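You operate a simulated robot arm through the tools that you are given. There is no shell and no other tool.

You run a simulated robot arm. Do the job below in one go: nothing can be reset, and whatever is moved stays where it is left.

JOB
Set the height gauge to 134 mm and check bottle 26 on it.
Fine: within the 5 mm limit it goes in the green tray, else in the orange tray.

The check looks at the end state, three seconds after you hand in, the way a careful person would. Anything else that was tipped, shoved, dropped, spilled or broken makes it a failure.

ROBOT AND FRAMES
A 6-joint arm with a two-finger parallel gripper, fixed in place. Base frame: the origin is on the floor under the middle of its stand, x ahead of it, y to its left, z up; the work surface is at about z = 86.2. Lengths are in cm, angles in degrees, forces in N, time in s.
With the tool pointing down near the work surface it reaches from about 24 to 64 cm from the base axis. Its first joint turns from -66.0 to 66.0 degrees. Payload 2.7 kg.
The tool frame sits at the grasp point between the pads (the TCP): z along the fingers, y along the line on which they close. The tips reach 2.3 cm beyond it. The gripper opens to 9.4 cm. The fingers are 3.8 cm wide and 1 cm thick; the gripper's body (5.4 by 9.6 cm) begins 3.9 cm behind the TCP.
Orientation is that of the tool frame in the base frame, as [roll, pitch, yaw] about the fixed x, y, z axes, in that order (R = Rz(yaw) Ry(pitch) Rx(roll)). With the fingers straight down and closing along the base's y, the tool's x points along the base's -x, its y along +y and its z along -z.

CONTROLS
- The arm moves only by the tool jog_arm. Its argument "deltas" is text: rows parted by semicolons, each of 7 numbers parted by spaces: the opening, from 0 (shut) to 1 (fully open), then the shift along the tool's x, y, z in units of 500 mm (1.0 is 500 mm), then the turn, a rotation vector about the tool's x, y, z in units of 60 degrees (1.0 is 60 degrees). In form: fingers x y z wx wy wz; .... A call has 1 to 20 rows; each row is the pose to reach, as a shift and turn from the pose commanded when the call began, along the tool's axes at that moment. A call with a number of a shift or a turn outside -1 to 1 is refused whole. Rows are played at 5 a second. More than 5 cm and 8.6 degrees between two rows, or a gripper value outside its range, and nothing of the call is played. Where a pose cannot be reached the arm comes as near as it can. A force on the tool above 40 N (or 10 N above the force at the start of the call, whichever is more), or a blocked arm, ends the call early, and 0.2 s more pass. Each finger travels about 4.5 cm/s and halts on what it meets, pressing with about 39 N; the grip force reading is that of the motor and also rises with nothing between the fingers. The clock runs only during rows and for 0.2 s after the last one: add rows that repeat a pose to give the fingers time. The reply holds the time, the measured pose of the TCP, the force on the tool along the base axes, the opening and the grip force, in the units named above and with some noise, with the torque about the TCP (base axes, N m) and any sound that the robot's microphone picked up.
- Cameras (640 x 400 px; columns grow to the right, rows downward): "scene" is fixed at [7.8, -44.51, 140.09]; the picture's right is [0.70, -0.71, 0.00], its down [-0.44, -0.44, -0.78] and it looks along [0.56, 0.55, -0.62] (base axes); focal length 259 px, centre (320, 200). "wrist" rides on the gripper at [8.6, 1.6, -7.5] in the tool frame; the picture's right is [-0.18, 0.98, 0.00], its down [-0.58, -0.11, -0.81] and it looks along [-0.79, -0.15, 0.59] (tool axes); focal length 243 px, centre (320, 200). There is no depth. A picture from a camera that has moved, and an enlarged one, comes with that camera's place and axes in the base frame and with its lens. The place of the scene camera against the robot may be out by one fixed shift of up to 1.2 cm in any direction.
- get_image(camera): a new picture of that camera. It takes no simulated time.
- enlarge(camera, box): a new picture of the part [left, top, right, bottom] of that camera's present view, enlarged. It takes no simulated time.
- sign_off(): hands the job in; it is judged then, once.

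Nothing tells you positions but the pictures and the camera data. Unless the task says otherwise, let go and move clear before handing in.

The tools are called as name(argument=value, ...) on one line, values as JSON. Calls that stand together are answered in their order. jog_arm: Moves the arm, as the interface text tells. Its arguments: {"type":"object","properties":{"deltas":{"type":"string"}},"required":["deltas"]} The other tools are called the same way: get_image (camera) takes a picture; enlarge (camera, box) takes an enlarged picture of a part of a camera's view; sign_off () hands the job in.

At the start:

```text
clock: 0.0
position: [41.71, 4.99, 123.48]
ee_rot: [-180.0, 0.1, 180.0]
ft_force: [-0.9, -0.2, -0.4]
ft_torque: [-0.01, -0.01, -0.03]
gripper_width: 9.42
grip_force: 0.1
```

scene: 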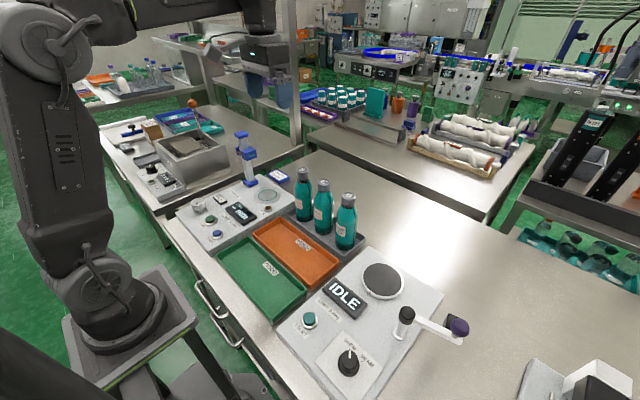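
wrist: 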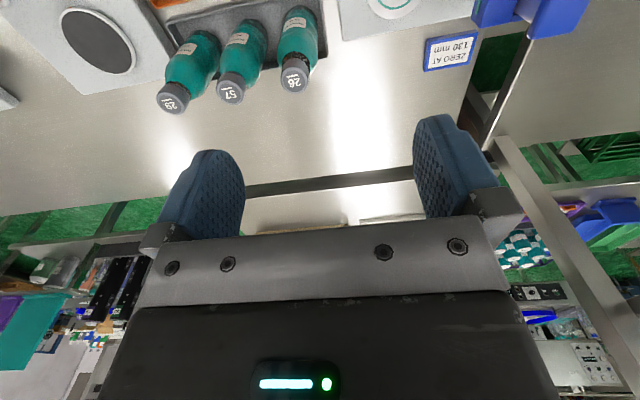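

I see a bench with three teal bottles in a rack (labelled 29, 57 and 26), a panel that looks like the height gauge, green and orange trays, and a second panel reading "IDLE". I'll look closer before moving anything.

enlarge(camera="scene", box=[170, 120, 310, 260])

enlarge(camera="scene", box=[270, 240, 480, 400])

enlarge(camera="scene", box=[210, 160, 370, 320])

enlarge(camera="wrist", box=[140, 0, 500, 140])

enlarge(camera="scene", box=[480, 280, 640, 400])

```text
2.86 times, centred on (240, 190) of scene
camera zoom: at [7.8, -44.51, 140.09], right [0.7, -0.71, 0.0], down [-0.44, -0.44, -0.78], along [0.56, 0.55, -0.62], focal length 741 px, centre (549, 229)
```

zoom: 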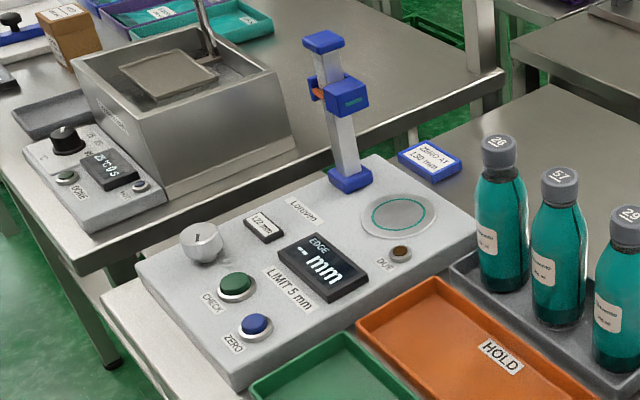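

```text
2.50 times, centred on (375, 320) of scene
camera zoom: at [7.8, -44.51, 140.09], right [0.7, -0.71, 0.0], down [-0.44, -0.44, -0.78], along [0.56, 0.55, -0.62], focal length 648 px, centre (182, -100)
```

zoom: 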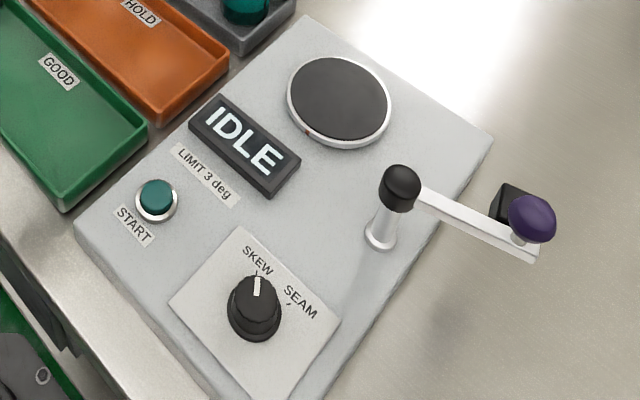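

```text
2.50 times, centred on (290, 240) of scene
camera zoom: at [7.8, -44.51, 140.09], right [0.7, -0.71, 0.0], down [-0.44, -0.44, -0.78], along [0.56, 0.55, -0.62], focal length 648 px, centre (395, 100)
```

zoom: 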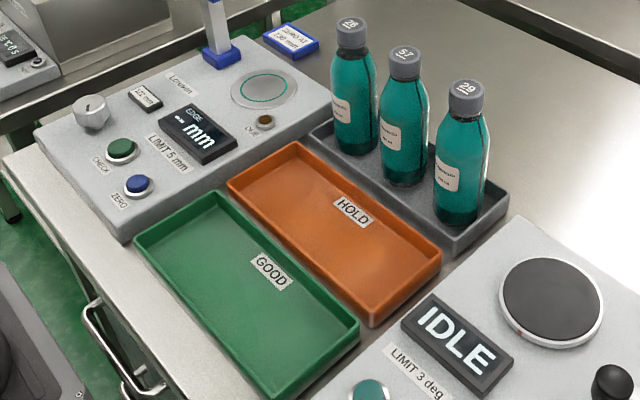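

```text
1.78 times, centred on (320, 70) of wrist
camera zoom: at [33.0, 6.54, 130.86], right [0.18, 0.98, 0.0], down [0.58, -0.11, 0.81], along [0.79, -0.15, -0.59], focal length 431 px, centre (320, 431)
```

zoom: 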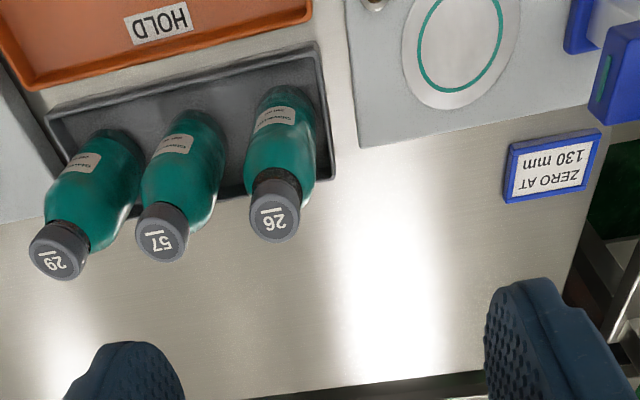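

```text
3.33 times, centred on (560, 340) of scene
camera zoom: at [7.8, -44.51, 140.09], right [0.7, -0.71, 0.0], down [-0.44, -0.44, -0.78], along [0.56, 0.55, -0.62], focal length 864 px, centre (-480, -267)
```

zoom: 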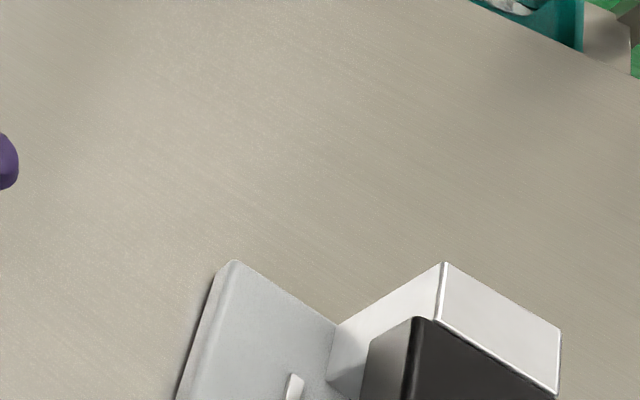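

The gauge panel has a knob, CHECK and ZERO buttons, a small height window, an EDGE display, a post with a carriage and a "ZERO AT 130 mm" card. I'll zoom in to read them.

enlarge(camera="scene", box=[200, 190, 256, 225])

enlarge(camera="scene", box=[224, 125, 294, 190])

enlarge(camera="scene", box=[180, 180, 240, 245])

enlarge(camera="scene", box=[240, 180, 290, 215])

enlarge(camera="wrist", box=[340, 0, 620, 140])

```text
11.43 times, centred on (228, 208) of scene
camera zoom: at [7.8, -44.51, 140.09], right [0.7, -0.71, 0.0], down [-0.44, -0.44, -0.78], along [0.56, 0.55, -0.62], focal length 2963 px, centre (1371, 114)
```

zoom: 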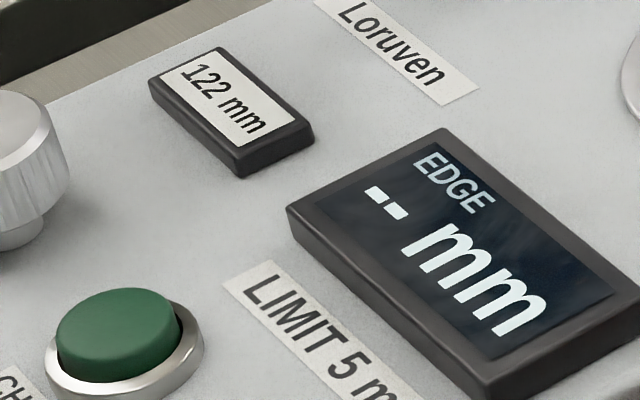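

```text
6.15 times, centred on (259, 158) of scene
camera zoom: at [7.8, -44.51, 140.09], right [0.7, -0.71, 0.0], down [-0.44, -0.44, -0.78], along [0.56, 0.55, -0.62], focal length 1596 px, centre (695, 462)
```

zoom: 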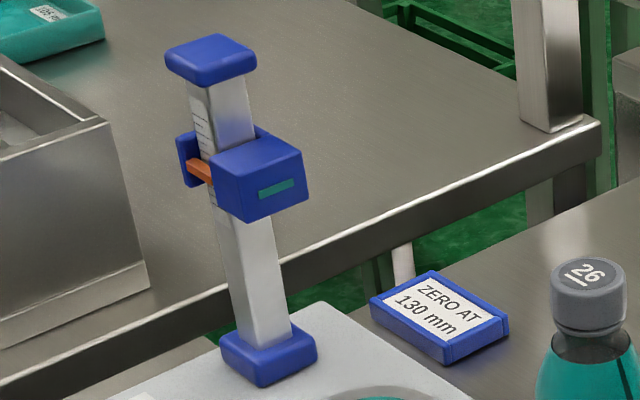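

```text
6.15 times, centred on (210, 212) of scene
camera zoom: at [7.8, -44.51, 140.09], right [0.7, -0.71, 0.0], down [-0.44, -0.44, -0.78], along [0.56, 0.55, -0.62], focal length 1596 px, centre (997, 123)
```

zoom: 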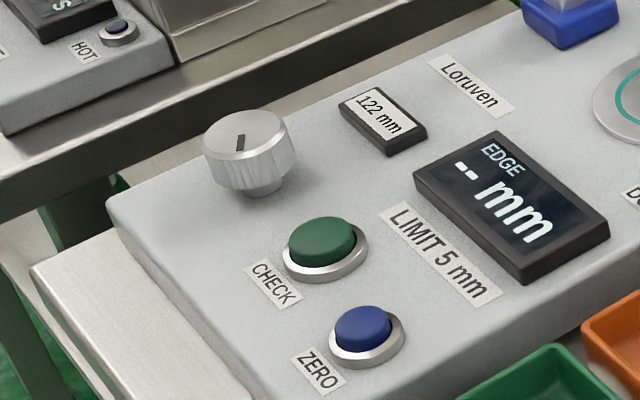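

```text
11.43 times, centred on (265, 198) of scene
camera zoom: at [7.8, -44.51, 140.09], right [0.7, -0.71, 0.0], down [-0.44, -0.44, -0.78], along [0.56, 0.55, -0.62], focal length 2963 px, centre (949, 229)
```

zoom: 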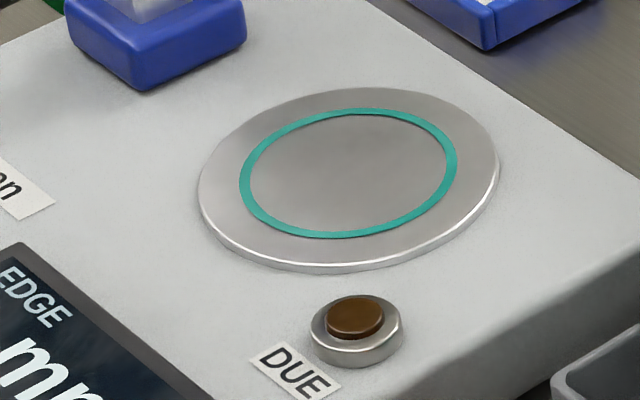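

```text
2.29 times, centred on (480, 70) of wrist
camera zoom: at [33.0, 6.54, 130.86], right [0.18, 0.98, 0.0], down [0.58, -0.11, 0.81], along [0.79, -0.15, -0.59], focal length 555 px, centre (-46, 497)
```

zoom: 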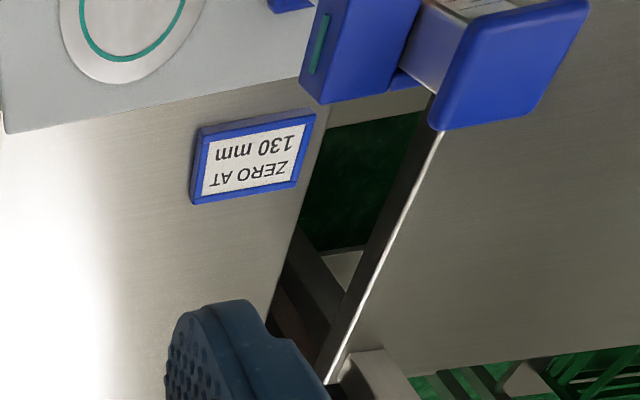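

The gauge panel appears to be at about x 20–47, y 5–28, with the bottles near (47, 0). I'll turn the gripper 90° and move it so the wrist camera looks over the gauge panel, staying well above everything.

jog_arm(deltas="1 0.029 0.01 0.038 0 0 -0.125; 1 0.058 0.02 0.077 0 0 -0.25; 1 0.087 0.03 0.115 0 0 -0.375; 1 0.116 0.04 0.153 0 0 -0.5; 1 0.145 0.05 0.19 0 0 -0.625; 1 0.174 0.06 0.2 0 0 -0.75; 1 0.174 0.06 0.2 0 0 -0.75")

```text
clock: 1.6
position: [33.25, 8.02, 113.44]
ee_rot: [-179.8, 0.0, -134.9]
ft_force: [-0.4, -0.5, 0.3]
ft_torque: [0.0, -0.01, 0.01]
gripper_width: 9.42
grip_force: 0.0
```

The arm followed the command, now at (33.2, 8.0, 113.4) and turned 45°. I'll do the other 45° of the turn in place.

jog_arm(deltas="1 0 0 0 0 0 -0.125; 1 0 0 0 0 0 -0.25; 1 0 0 0 0 0 -0.375; 1 0 0 0 0 0 -0.5; 1 0 0 0 0 0 -0.625; 1 0 0 0 0 0 -0.75; 1 0 0 0 0 0 -0.75")

get_image(camera="wrist")

get_image(camera="scene")

```text
clock: 3.2
position: [33.0, 7.98, 113.39]
ee_rot: [-180.0, -0.1, -89.9]
ft_force: [0.0, -0.3, 0.4]
ft_torque: [-0.04, 0.01, 0.0]
gripper_width: 9.4
grip_force: 0.1
```

```text
taken
camera wrist: at [31.35, -0.7, 120.84], right [-0.98, 0.18, 0.0], down [0.11, 0.58, 0.81], along [0.15, 0.79, -0.59], focal length 243 px, centre (320, 200)
```

wrist: 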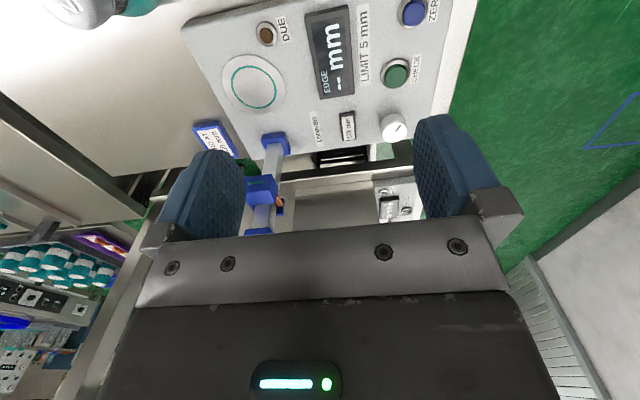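

```text
taken
```

scene: 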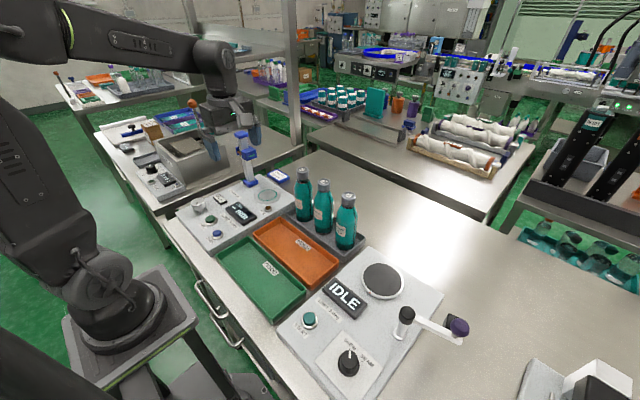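

The wrist camera now sees the whole gauge panel from above. I'll enlarge it to measure positions accurately.

enlarge(camera="wrist", box=[180, 0, 460, 175])

enlarge(camera="wrist", box=[320, 80, 440, 155])

enlarge(camera="wrist", box=[190, 110, 310, 240])

```text
2.29 times, centred on (320, 88) of wrist
camera zoom: at [31.35, -0.7, 120.84], right [-0.98, 0.18, 0.0], down [0.11, 0.58, 0.81], along [0.15, 0.79, -0.59], focal length 555 px, centre (320, 457)
```

zoom: 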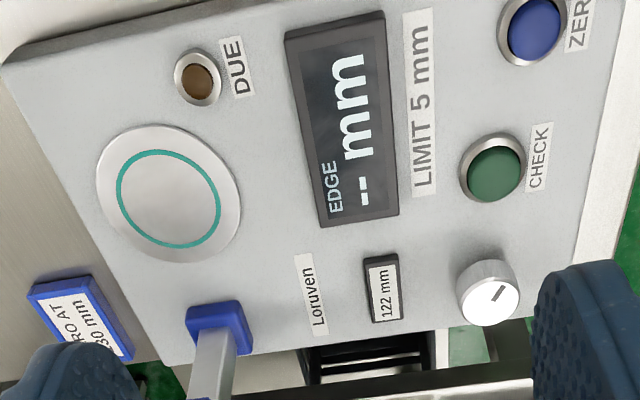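

```text
5.33 times, centred on (380, 118) of wrist
camera zoom: at [31.35, -0.7, 120.84], right [-0.98, 0.18, 0.0], down [0.11, 0.58, 0.81], along [0.15, 0.79, -0.59], focal length 1294 px, centre (0, 640)
```

zoom: 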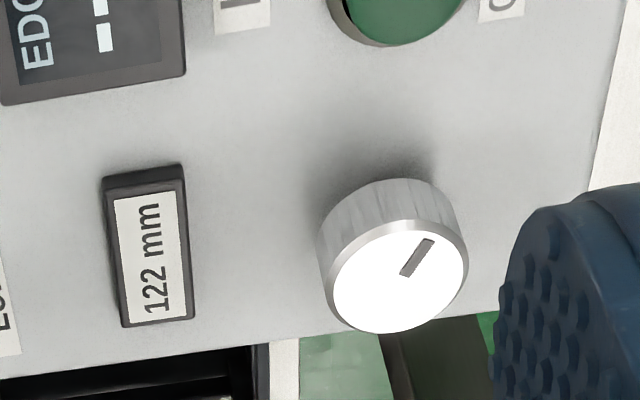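

```text
3.08 times, centred on (250, 175) of wrist
camera zoom: at [31.35, -0.7, 120.84], right [-0.98, 0.18, 0.0], down [0.11, 0.58, 0.81], along [0.15, 0.79, -0.59], focal length 746 px, centre (535, 277)
```

zoom: 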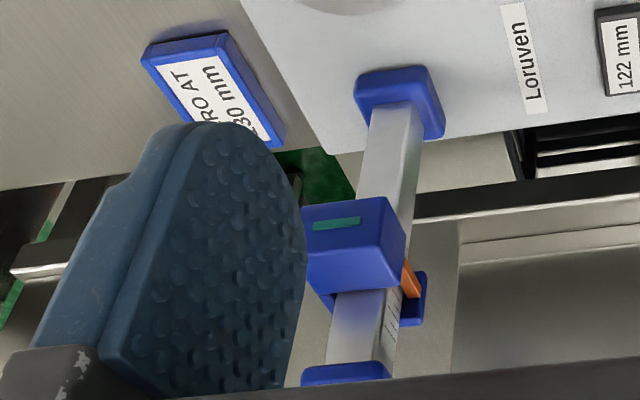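

Wrist view puts the plate at about (43.4, 14.7), knob (24.7, 24.1), CHECK (24.8, 16.2) and ZERO (23.4, 9.9). The DUE lamp looks unlit. Next I'll hover above the knob for a closer view before gripping it.

jog_arm(deltas="0.64 -0.032 0.017 0.025 0 0 0; 0.64 -0.064 0.033 0.05 0 0 0; 0.64 -0.097 0.05 0.074 0 0 0; 0.64 -0.129 0.066 0.099 0 0 0; 0.64 -0.161 0.083 0.124 0 0 0; 0.64 -0.193 0.1 0.149 0 0 0; 0.64 -0.225 0.116 0.174 0 0 0; 0.64 -0.258 0.133 0.198 0 0 0; 0.64 -0.29 0.149 0.223 0 0 0; 0.64 -0.322 0.166 0.248 0 0 0; 0.64 -0.322 0.166 0.248 0 0 0; 0.64 -0.322 0.166 0.248 0 0 0")

get_image(camera="wrist")

get_image(camera="scene")

```text
clock: 5.8
position: [24.79, 23.94, 101.0]
ee_rot: [-179.8, -0.2, -90.0]
ft_force: [-0.4, -0.8, -0.6]
ft_torque: [0.03, -0.01, -0.05]
gripper_width: 6.04
grip_force: 0.1
```

```text
taken
camera wrist: at [23.13, 15.34, 108.32], right [-0.98, 0.18, 0.0], down [0.11, 0.58, 0.81], along [0.15, 0.79, -0.59], focal length 243 px, centre (320, 200)
```

wrist: 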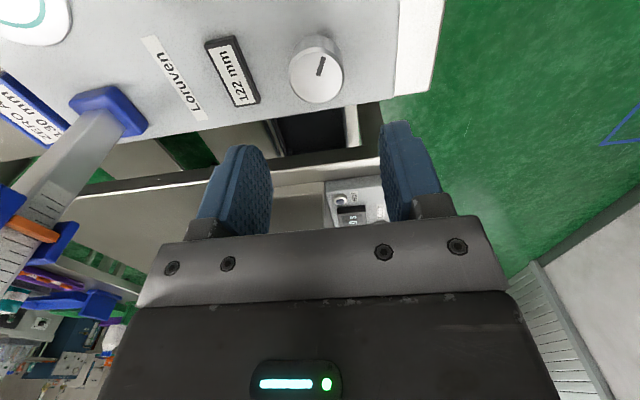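

```text
taken
```

scene: 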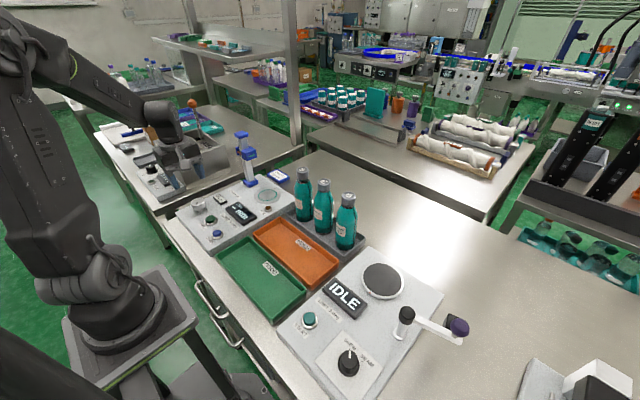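

enlarge(camera="wrist", box=[200, 20, 360, 120])

enlarge(camera="wrist", box=[0, 160, 160, 260])

enlarge(camera="scene", box=[160, 150, 320, 250])

```text
4.00 times, centred on (280, 70) of wrist
camera zoom: at [23.13, 15.34, 108.32], right [-0.98, 0.18, 0.0], down [0.11, 0.58, 0.81], along [0.15, 0.79, -0.59], focal length 970 px, centre (480, 720)
```

zoom: 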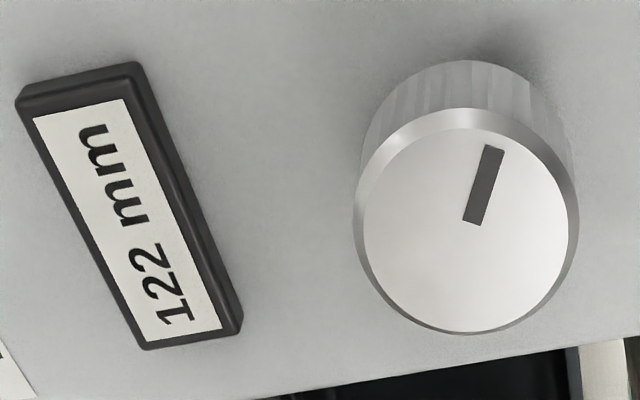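

```text
4.00 times, centred on (80, 210) of wrist
camera zoom: at [23.13, 15.34, 108.32], right [-0.98, 0.18, 0.0], down [0.11, 0.58, 0.81], along [0.15, 0.79, -0.59], focal length 970 px, centre (1280, 160)
```

zoom: 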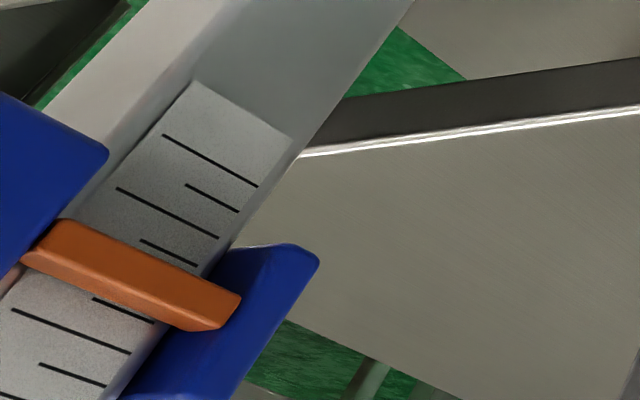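

```text
4.00 times, centred on (240, 200) of scene
camera zoom: at [7.8, -44.5, 140.09], right [0.7, -0.71, 0.0], down [-0.44, -0.44, -0.78], along [0.56, 0.55, -0.62], focal length 1037 px, centre (640, 200)
```

zoom: 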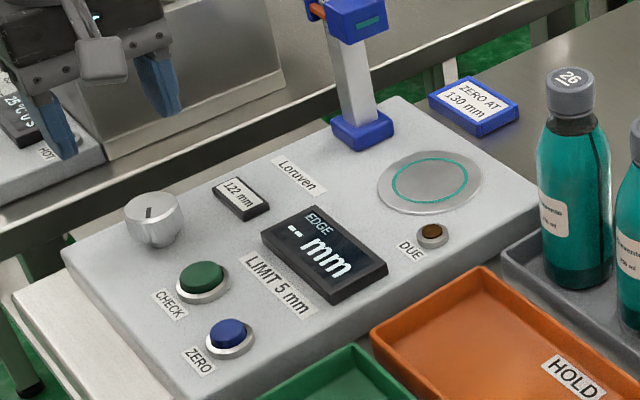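

Triangulating two wrist views puts the knob top at about (24.85, 22.9, 92.9), with the panel surface near z ≈ 89.6. I'll lower to just above the knob and check alignment.

jog_arm(deltas="0.64 0.01 0 0.02 0 0 0; 0.64 0.02 -0.001 0.04 0 0 0; 0.64 0.02 -0.001 0.06 0 0 0; 0.64 0.02 -0.001 0.08 0 0 0; 0.64 0.02 -0.001 0.09 0 0 0; 0.64 0.02 -0.001 0.09 0 0 0; 0.64 0.02 -0.001 0.09 0 0 0")

get_image(camera="wrist")

enlarge(camera="scene", box=[140, 130, 300, 250])

```text
clock: 7.4
position: [24.91, 23.16, 96.54]
ee_rot: [-179.9, -0.1, -90.0]
ft_force: [0.0, -0.4, 0.9]
ft_torque: [-0.01, -0.04, 0.0]
gripper_width: 6.02
grip_force: 0.1
```

```text
taken
camera wrist: at [23.19, 14.35, 103.85], right [-0.98, 0.18, 0.0], down [0.11, 0.58, 0.81], along [0.15, 0.79, -0.59], focal length 243 px, centre (320, 200)
```

wrist: 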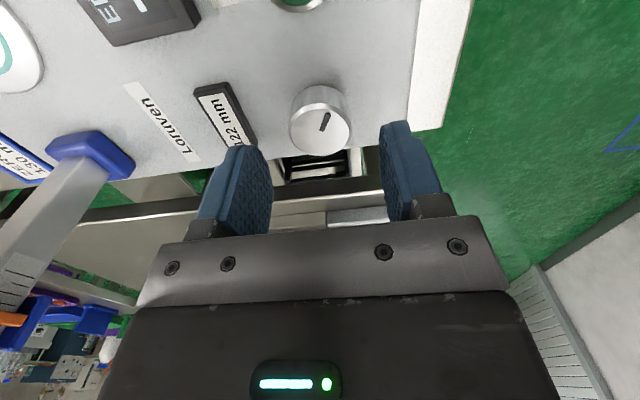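

```text
3.33 times, centred on (220, 190) of scene
camera zoom: at [7.8, -44.51, 140.09], right [0.7, -0.71, 0.0], down [-0.44, -0.44, -0.78], along [0.56, 0.55, -0.62], focal length 864 px, centre (653, 233)
```

zoom: 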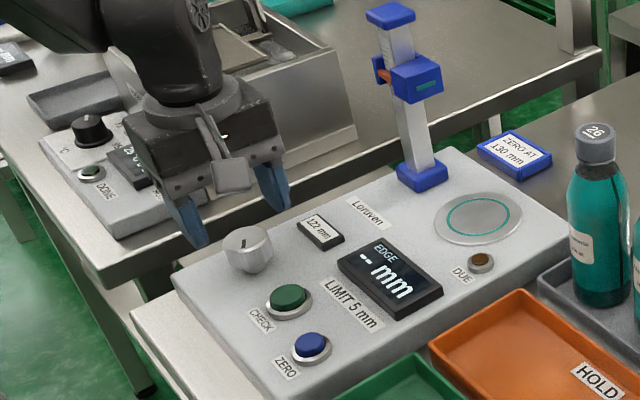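

enlarge(camera="wrist", box=[240, 70, 400, 170])

```text
4.00 times, centred on (320, 120) of wrist
camera zoom: at [23.19, 14.35, 103.85], right [-0.98, 0.18, 0.0], down [0.11, 0.58, 0.81], along [0.15, 0.79, -0.59], focal length 970 px, centre (320, 520)
```

zoom: 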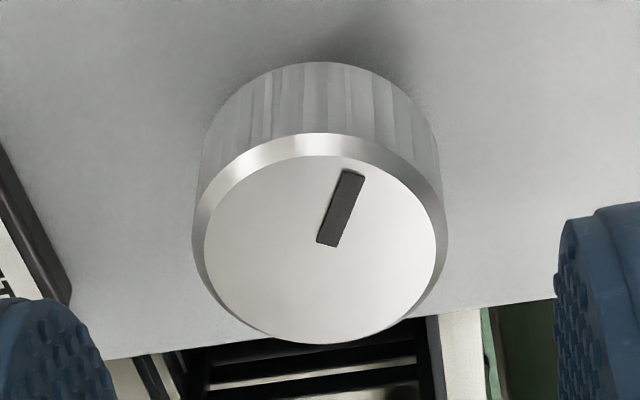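

The knob is centred under the gripper at about (24.77, 22.85). I'll descend, grip it, and read the dial again before turning.

jog_arm(deltas="0.64 0.002 0 0.02 0 0 0; 0.64 0.002 0 0.045 0 0 0; 0.64 0.002 0 0.066 0 0 0; 0.64 0.002 0 0.066 0 0 0; 0.3 0.002 0 0.066 0 0 0; 0.3 0.002 0 0.066 0 0 0; 0.3 0.002 0 0.066 0 0 0; 0.3 0.002 0 0.066 0 0 0")

enlarge(camera="scene", box=[140, 130, 300, 250])

get_image(camera="wrist")

```text
clock: 9.2
position: [25.03, 23.07, 93.42]
ee_rot: [-179.8, 0.1, -90.1]
ft_force: [16.9, -1.5, -7.1]
ft_torque: [0.12, -0.39, -0.05]
gripper_width: 3.76
grip_force: 45.0
```

```text
3.33 times, centred on (220, 190) of scene
camera zoom: at [7.85, -44.5, 140.09], right [0.7, -0.71, 0.0], down [-0.44, -0.44, -0.78], along [0.56, 0.55, -0.62], focal length 864 px, centre (653, 233)
```

zoom: 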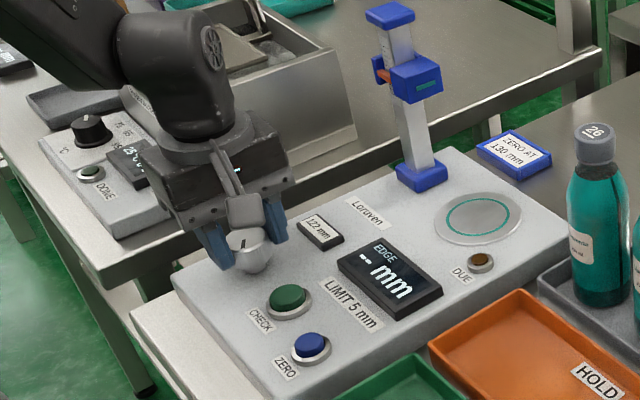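

```text
taken
camera wrist: at [23.26, 14.29, 100.71], right [-0.98, 0.18, 0.0], down [0.11, 0.58, 0.81], along [0.15, 0.79, -0.59], focal length 243 px, centre (320, 200)
```

wrist: 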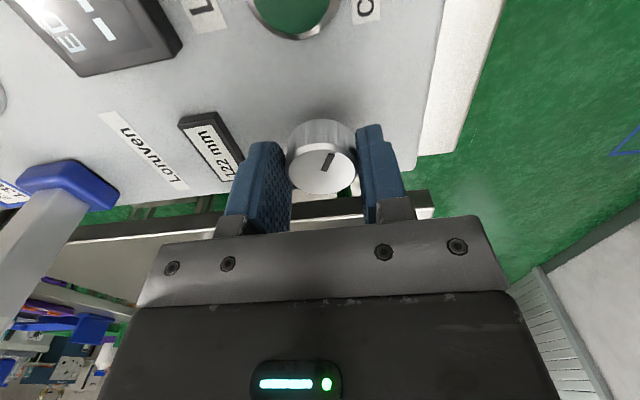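

The gripper holds the knob (width 3.76) and the dial still shows 122 mm. I'll nudge 1.5 mm to relieve the side load and turn it 15° clockwise as a trial.

jog_arm(deltas="0.3 0 -0.002 0 0 0 0; 0.3 0 -0.003 0 0 0 0.08; 0.3 0 -0.003 0 0 0 0.17; 0.3 0 -0.003 0 0 0 0.25; 0.3 0 -0.003 0 0 0 0.25; 0.3 0 -0.003 0 0 0 0.25")

enlarge(camera="scene", box=[180, 160, 290, 240])

get_image(camera="wrist")

```text
clock: 10.6
position: [24.87, 23.02, 93.26]
ee_rot: [-179.9, -0.1, -105.1]
ft_force: [-19.7, 12.3, 23.6]
ft_torque: [0.4, 0.38, 0.14]
gripper_width: 3.73
grip_force: 44.5
```

```text
5.00 times, centred on (235, 200) of scene
camera zoom: at [7.73, -44.49, 140.1], right [0.7, -0.71, 0.0], down [-0.44, -0.44, -0.79], along [0.56, 0.55, -0.62], focal length 1296 px, centre (745, 200)
```

zoom: 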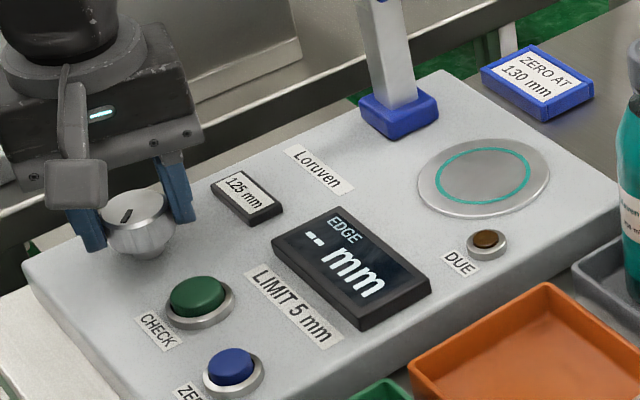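

```text
taken
camera wrist: at [20.97, 15.01, 100.65], right [-0.9, 0.43, 0.0], down [0.25, 0.53, 0.81], along [0.35, 0.73, -0.59], focal length 243 px, centre (320, 200)
```

wrist: 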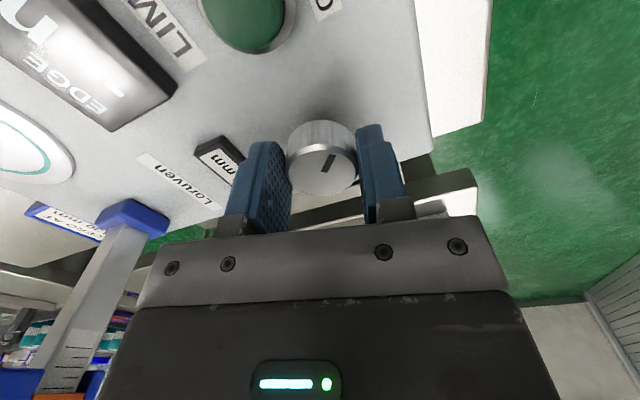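

Turning 15° clockwise raised the dial from 122 to 125 mm, about 5° per mm. I'll check the DUE lamp and the dial closely.

enlarge(camera="scene", box=[240, 185, 290, 217])

enlarge(camera="scene", box=[210, 190, 250, 215])

```text
12.50 times, centred on (265, 201) of scene
camera zoom: at [7.73, -44.49, 140.1], right [0.7, -0.71, 0.0], down [-0.44, -0.44, -0.79], along [0.56, 0.55, -0.62], focal length 3241 px, centre (1008, 188)
```

zoom: 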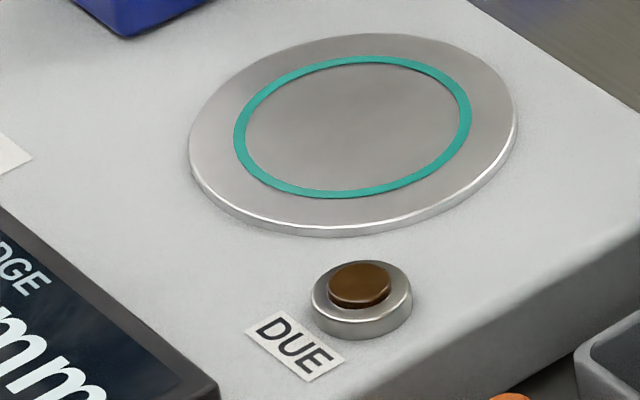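

```text
16.00 times, centred on (230, 202) of scene
camera zoom: at [7.73, -44.49, 140.1], right [0.7, -0.71, 0.0], down [-0.44, -0.44, -0.79], along [0.56, 0.55, -0.62], focal length 4148 px, centre (1760, 160)
```

zoom: 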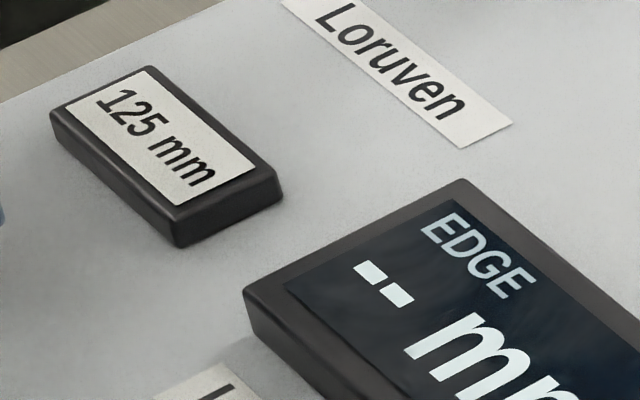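

DUE lamp is off, so the gauge doesn't ask for zeroing; I'll keep watching it. I'll turn about 45° more clockwise toward 134 mm.

jog_arm(deltas="0.3 0 0.0012 -0.001 0 0 0; 0.3 0 0.0015 -0.001 0 0 0.1; 0.3 0 0.0015 -0.001 0 0 0.2; 0.3 0 0.0015 -0.001 0 0 0.3; 0.3 0 0.0015 -0.001 0 0 0.4; 0.3 0 0.0015 -0.001 0 0 0.5; 0.3 0 0.0015 -0.001 0 0 0.6; 0.3 0 0.0015 -0.001 0 0 0.68; 0.3 0 0.0015 -0.001 0 0 0.75; 0.3 0 0.0015 -0.001 0 0 0.75; 0.3 0 0.0015 -0.001 0 0 0.75")

enlarge(camera="scene", box=[180, 160, 290, 240])

enlarge(camera="scene", box=[210, 190, 250, 215])

get_image(camera="wrist")

```text
clock: 11.8
position: [24.73, 23.13, 93.37]
ee_rot: [179.9, 0.0, -127.4]
ft_force: [-7.0, 4.7, 1.9]
ft_torque: [0.2, 0.2, 0.04]
gripper_width: 3.73
grip_force: 45.1
stopped in row 5: the force on the tool passed its limit at 44 N (the readings are from after the stop); the commanded pose is now the measured one
```

```text
5.00 times, centred on (235, 200) of scene
camera zoom: at [7.77, -44.5, 140.1], right [0.7, -0.71, 0.0], down [-0.44, -0.44, -0.78], along [0.56, 0.55, -0.62], focal length 1296 px, centre (745, 200)
```

zoom: 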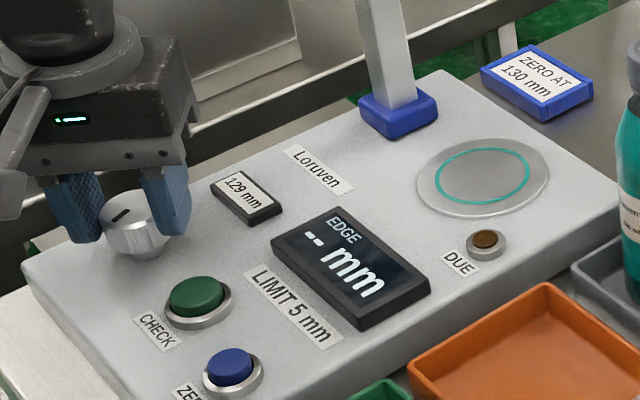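

```text
16.00 times, centred on (230, 202) of scene
camera zoom: at [7.77, -44.5, 140.1], right [0.7, -0.71, 0.0], down [-0.44, -0.44, -0.78], along [0.56, 0.55, -0.62], focal length 4148 px, centre (1760, 160)
```

zoom: 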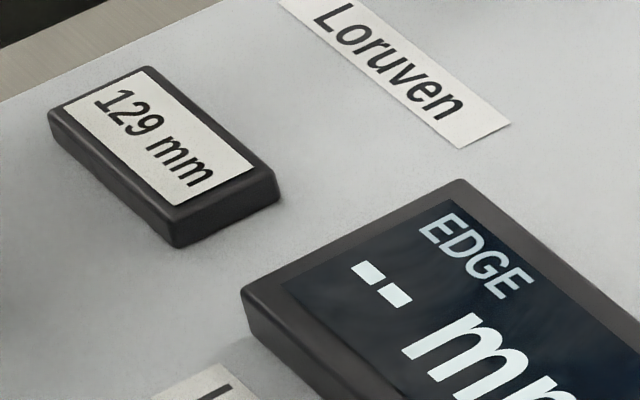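

```text
taken
camera wrist: at [18.07, 17.16, 100.65], right [-0.67, 0.74, 0.0], down [0.44, 0.39, 0.81], along [0.6, 0.54, -0.59], focal length 243 px, centre (320, 200)
```

wrist: 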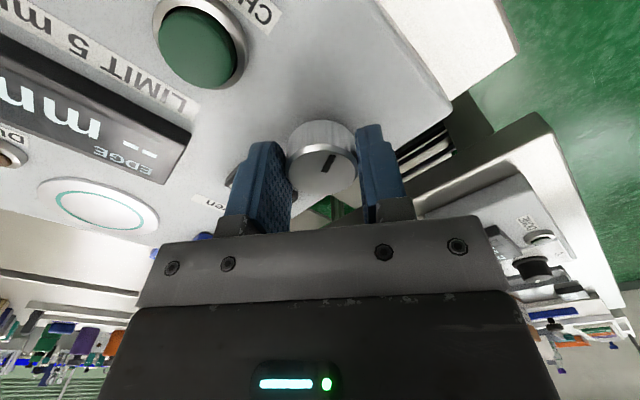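

The dial reads 129 mm; the side force came from the knob axis being ~3 mm off the tool axis. I'll continue about 20° more with a small compensating shift, in finer steps.

jog_arm(deltas="0.3 0 0.0003 0 0 0 0.05; 0.3 0 0.0006 0 0 0 0.1; 0.3 0 0.0009 0 0 0 0.15; 0.3 0 0.0012 0 0 0 0.2; 0.3 0 0.0015 0 0 0 0.25; 0.3 0 0.0017 0 0 0 0.3; 0.3 0 0.0019 0 0 0 0.34; 0.3 0 0.0019 0 0 0 0.34; 0.3 0 0.0019 0 0 0 0.34")

enlarge(camera="scene", box=[210, 190, 250, 215])

enlarge(camera="scene", box=[180, 160, 290, 240])

```text
clock: 13.8
position: [24.65, 23.22, 93.43]
ee_rot: [179.8, 0.1, -147.9]
ft_force: [-15.2, 29.0, -0.9]
ft_torque: [0.36, 0.4, 0.15]
gripper_width: 3.69
grip_force: 44.6
```

```text
16.00 times, centred on (230, 202) of scene
camera zoom: at [7.76, -44.43, 140.12], right [0.7, -0.71, 0.0], down [-0.44, -0.44, -0.78], along [0.56, 0.55, -0.62], focal length 4148 px, centre (1760, 160)
```

zoom: 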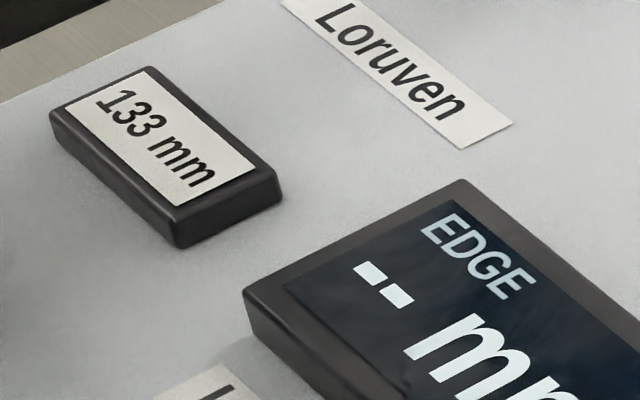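

```text
5.00 times, centred on (235, 200) of scene
camera zoom: at [7.76, -44.43, 140.12], right [0.7, -0.71, 0.0], down [-0.44, -0.44, -0.78], along [0.56, 0.55, -0.62], focal length 1296 px, centre (745, 200)
```

zoom: 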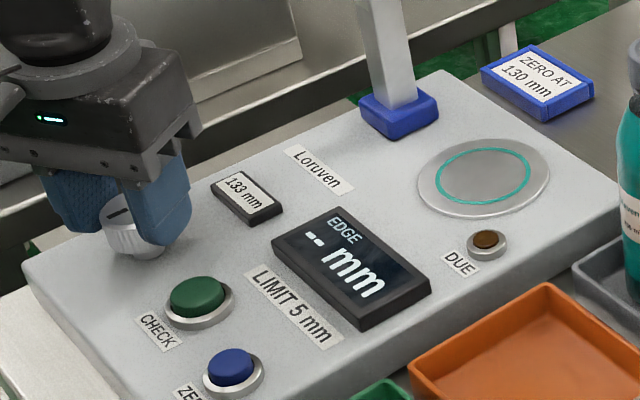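

The dial reads 133 mm. I'll relieve the side force and turn about 5° more for the last millimetre.

jog_arm(deltas="0.3 0 0.0012 0 0 0 0; 0.3 0 0.0024 0 0 0 0; 0.3 0 0.0026 0 0 0 0.03; 0.3 0 0.0028 0 0 0 0.06; 0.3 0 0.003 0 0 0 0.09; 0.3 0 0.003 0 0 0 0.09; 0.3 0 0.003 0 0 0 0.09")

enlarge(camera="scene", box=[210, 190, 250, 215])

```text
clock: 15.4
position: [24.66, 23.37, 93.26]
ee_rot: [179.9, 0.1, -153.4]
ft_force: [-11.3, 26.0, 4.0]
ft_torque: [0.49, -0.11, 0.11]
gripper_width: 3.71
grip_force: 44.8
```

```text
16.00 times, centred on (230, 202) of scene
camera zoom: at [7.76, -44.44, 140.12], right [0.7, -0.71, 0.0], down [-0.44, -0.44, -0.78], along [0.56, 0.55, -0.62], focal length 4148 px, centre (1760, 160)
```

zoom: 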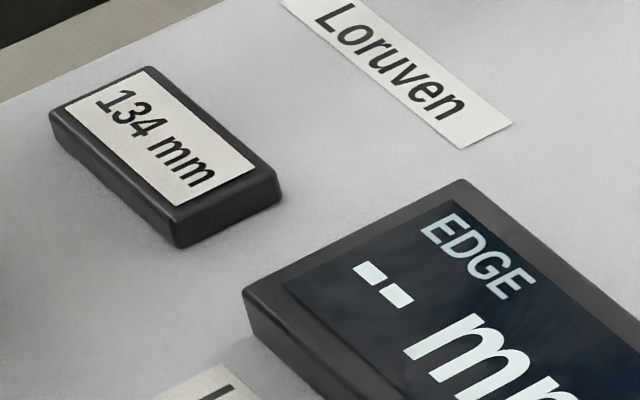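

The dial reads 134 mm. I'll check the wrist view for slip between the pads and the knob, and whether the setting is well centred.

get_image(camera="wrist")

enlarge(camera="wrist", box=[270, 110, 370, 200])

enlarge(camera="scene", box=[225, 120, 285, 190])

```text
taken
camera wrist: at [16.06, 20.78, 100.62], right [-0.28, 0.96, 0.0], down [0.57, 0.16, 0.81], along [0.78, 0.22, -0.59], focal length 243 px, centre (320, 200)
```

wrist: 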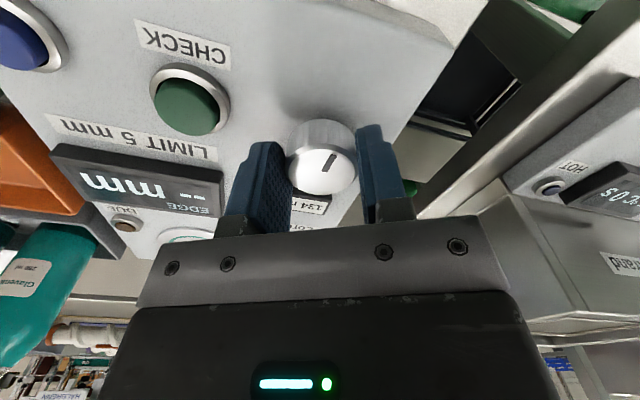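

```text
4.44 times, centred on (320, 155) of wrist
camera zoom: at [16.06, 20.78, 100.62], right [-0.28, 0.96, 0.0], down [0.57, 0.16, 0.81], along [0.78, 0.22, -0.59], focal length 1078 px, centre (320, 400)
```

zoom: 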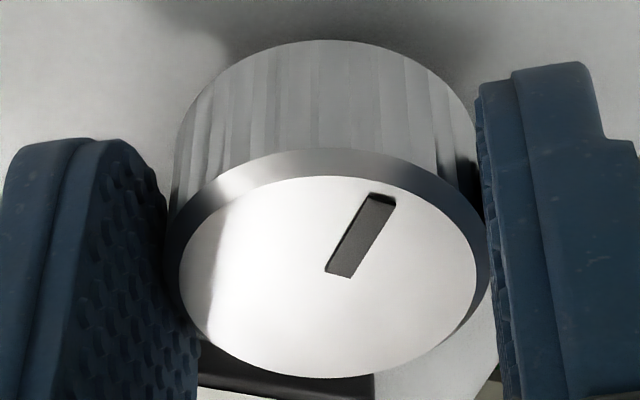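

```text
5.71 times, centred on (255, 155) of scene
camera zoom: at [7.76, -44.44, 140.12], right [0.7, -0.71, 0.0], down [-0.44, -0.44, -0.78], along [0.56, 0.55, -0.62], focal length 1482 px, centre (691, 457)
```

zoom: 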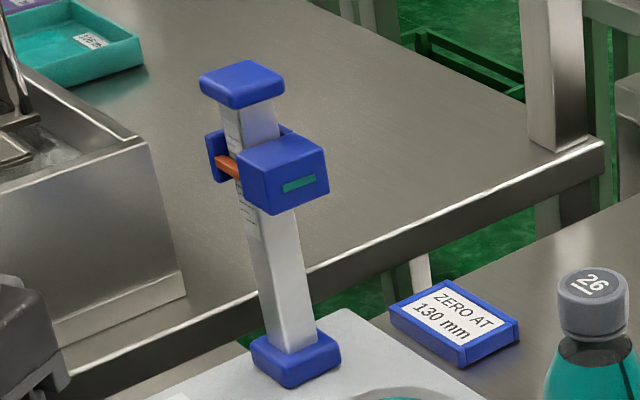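

There's no significant slip and the dial shows 134 mm. I'll let go of the knob, lift away and re-read it.

jog_arm(deltas="0.64 0 0 0 0 0 0; 0.64 0 0 0 0 0 0; 0.64 0 0 0 0 0 0; 0.64 0 0 -0.02 0 0 0; 0.64 0 0 -0.05 0 0 0; 0.64 0 0 -0.1 0 0 0; 0.64 0 0 -0.15 0 0 0; 0.64 0 0 -0.2 0 0 0; 0.64 0 0 -0.25 0 0 0; 0.64 0 0 -0.3 0 0 0; 0.64 0 0 -0.35 0 0 0; 0.64 0 0 -0.35 0 0 0")

enlarge(camera="scene", box=[210, 190, 250, 215])

enlarge(camera="scene", box=[180, 160, 290, 240])

```text
clock: 18.0
position: [24.53, 23.19, 110.66]
ee_rot: [179.9, -0.1, -153.3]
ft_force: [0.0, 0.5, 0.0]
ft_torque: [-0.01, 0.02, -0.03]
gripper_width: 6.04
grip_force: 0.1
```

```text
16.00 times, centred on (230, 202) of scene
camera zoom: at [7.79, -44.51, 140.09], right [0.7, -0.71, 0.0], down [-0.44, -0.44, -0.78], along [0.56, 0.55, -0.62], focal length 4148 px, centre (1760, 160)
```

zoom: 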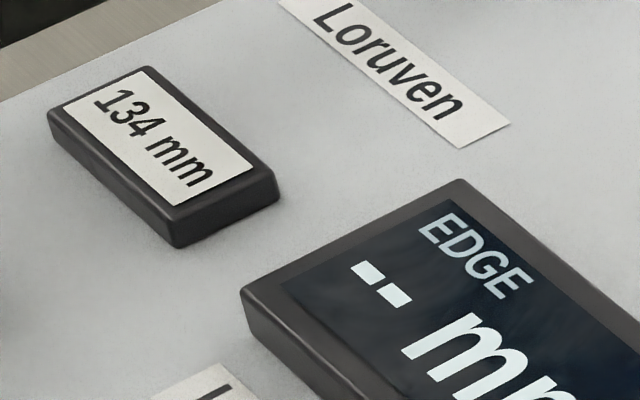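

```text
5.00 times, centred on (235, 200) of scene
camera zoom: at [7.79, -44.51, 140.09], right [0.7, -0.71, 0.0], down [-0.44, -0.44, -0.78], along [0.56, 0.55, -0.62], focal length 1296 px, centre (745, 200)
```

zoom: 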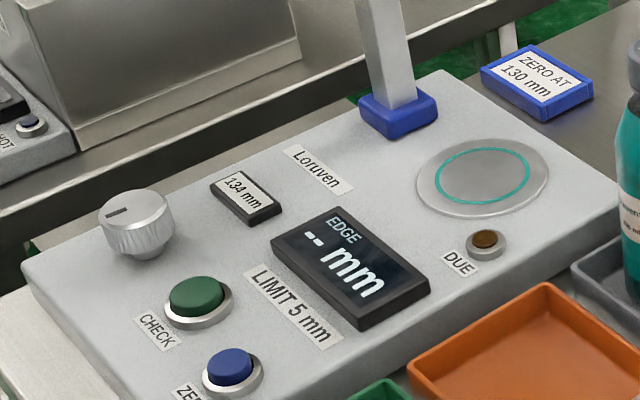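

The dial holds at 134 mm and the DUE lamp is still off. Now I'll go high over to bottle 26, near (47, 0.6), turning back so the fingers close along x.

jog_arm(deltas="0.64 -0.0194 -0.0617 -0.0046 0 0 -0.095; 0.64 -0.0388 -0.1234 -0.0092 0 0 -0.19; 0.64 -0.0582 -0.1851 -0.0138 0 0 -0.285; 0.64 -0.0776 -0.2468 -0.0184 0 0 -0.38; 0.64 -0.097 -0.3085 -0.023 0 0 -0.475; 0.64 -0.1164 -0.3702 -0.0276 0 0 -0.57; 0.64 -0.1358 -0.4319 -0.0322 0 0 -0.665; 0.64 -0.1552 -0.4936 -0.0368 0 0 -0.76; 0.64 -0.1746 -0.5553 -0.0414 0 0 -0.855; 0.64 -0.194 -0.617 -0.046 0 0 -0.95; 0.64 -0.194 -0.617 -0.046 0 0 -0.95; 0.64 -0.194 -0.617 -0.046 0 0 -0.95")

get_image(camera="wrist")

get_image(camera="scene")

```text
clock: 20.6
position: [47.16, 0.08, 113.26]
ee_rot: [179.9, 0.0, -96.3]
ft_force: [-0.7, 0.3, -0.7]
ft_torque: [0.0, 0.01, 0.01]
gripper_width: 6.01
grip_force: 0.0
```

```text
taken
camera wrist: at [44.53, -8.41, 120.5], right [-0.96, 0.29, 0.0], down [0.17, 0.57, 0.81], along [0.23, 0.77, -0.59], focal length 243 px, centre (320, 200)
```

wrist: 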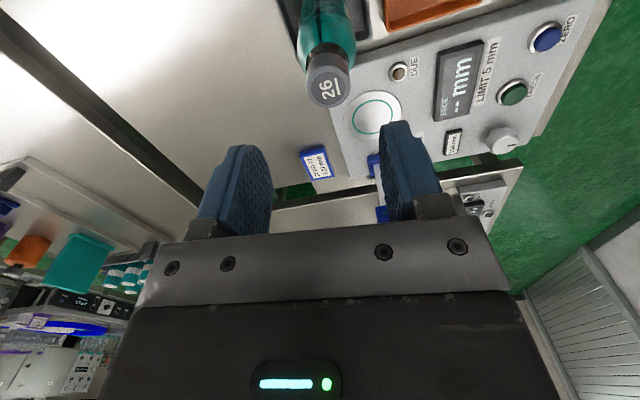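

```text
taken
```

scene: 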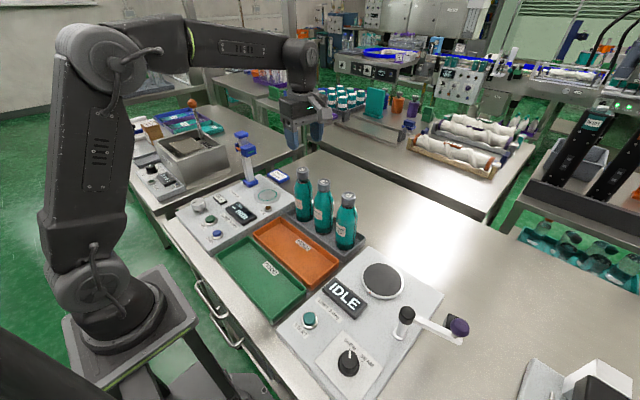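

enlarge(camera="wrist", box=[270, 0, 430, 150])

```text
2.67 times, centred on (350, 75) of wrist
camera zoom: at [44.53, -8.41, 120.5], right [-0.96, 0.29, 0.0], down [0.17, 0.57, 0.81], along [0.23, 0.77, -0.59], focal length 647 px, centre (240, 533)
```

zoom: 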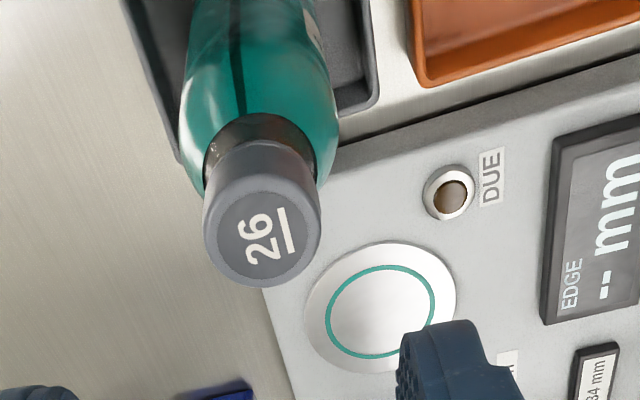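

enlarge(camera="scene", box=[280, 155, 370, 255])

```text
4.00 times, centred on (325, 205) of scene
camera zoom: at [7.8, -44.51, 140.09], right [0.7, -0.71, 0.0], down [-0.44, -0.44, -0.78], along [0.56, 0.55, -0.62], focal length 1037 px, centre (300, 180)
```

zoom: 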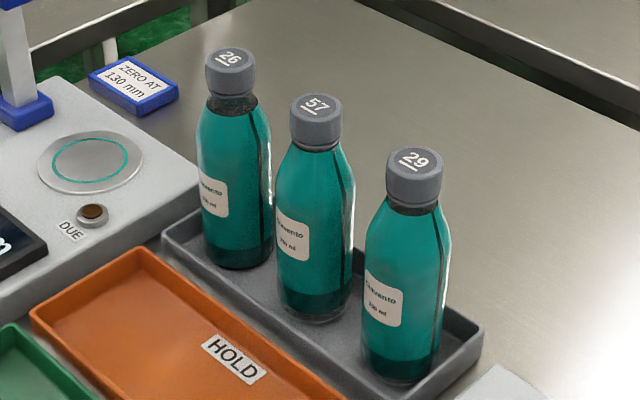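

Cap 26 triangulates to about (46.7, 0.95) with its top near z ≈ 102.9 and a diameter of about 3.3 cm. I'll square up to it and lower to just above the cap.

jog_arm(deltas="0.64 -0.006 0.003 0.02 0 0 -0.05; 0.64 -0.012 0.006 0.04 0 0 -0.105; 0.64 -0.0181 0.0092 0.06 0 0 -0.105; 0.64 -0.0181 0.0092 0.08 0 0 -0.105; 0.64 -0.0181 0.0092 0.1 0 0 -0.105; 0.64 -0.0181 0.0092 0.1 0 0 -0.105; 0.64 -0.0181 0.0092 0.1 0 0 -0.105")

get_image(camera="wrist")

enlarge(camera="wrist", box=[240, 60, 400, 160])

```text
clock: 22.2
position: [46.75, 0.89, 107.99]
ee_rot: [179.8, 0.0, -89.9]
ft_force: [-0.6, 0.8, -0.7]
ft_torque: [-0.02, 0.02, 0.02]
gripper_width: 6.04
grip_force: 0.0
```

```text
taken
camera wrist: at [45.09, -7.82, 115.36], right [-0.98, 0.18, 0.0], down [0.11, 0.58, 0.81], along [0.15, 0.79, -0.59], focal length 243 px, centre (320, 200)
```

wrist: 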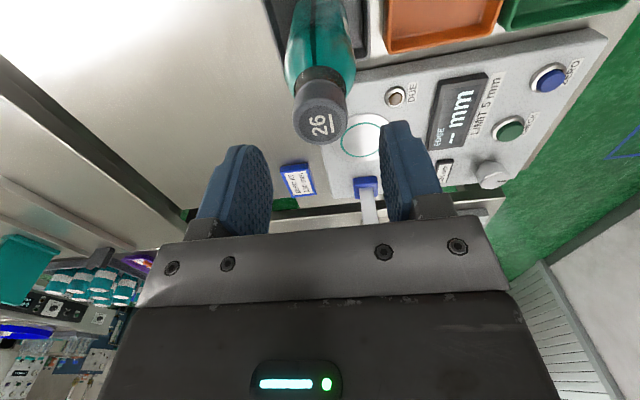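

```text
4.00 times, centred on (320, 110) of wrist
camera zoom: at [45.09, -7.82, 115.36], right [-0.98, 0.18, 0.0], down [0.11, 0.58, 0.81], along [0.15, 0.79, -0.59], focal length 970 px, centre (320, 560)
```

zoom: 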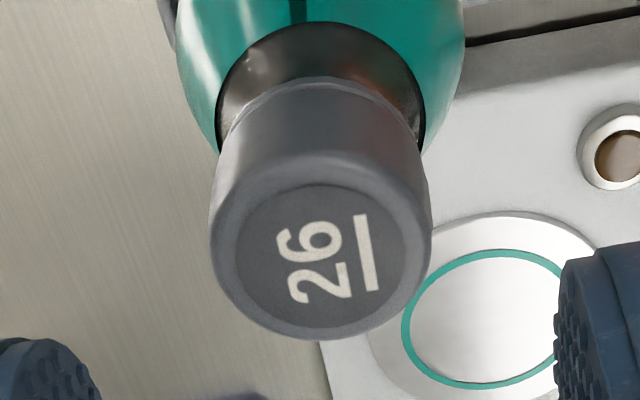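

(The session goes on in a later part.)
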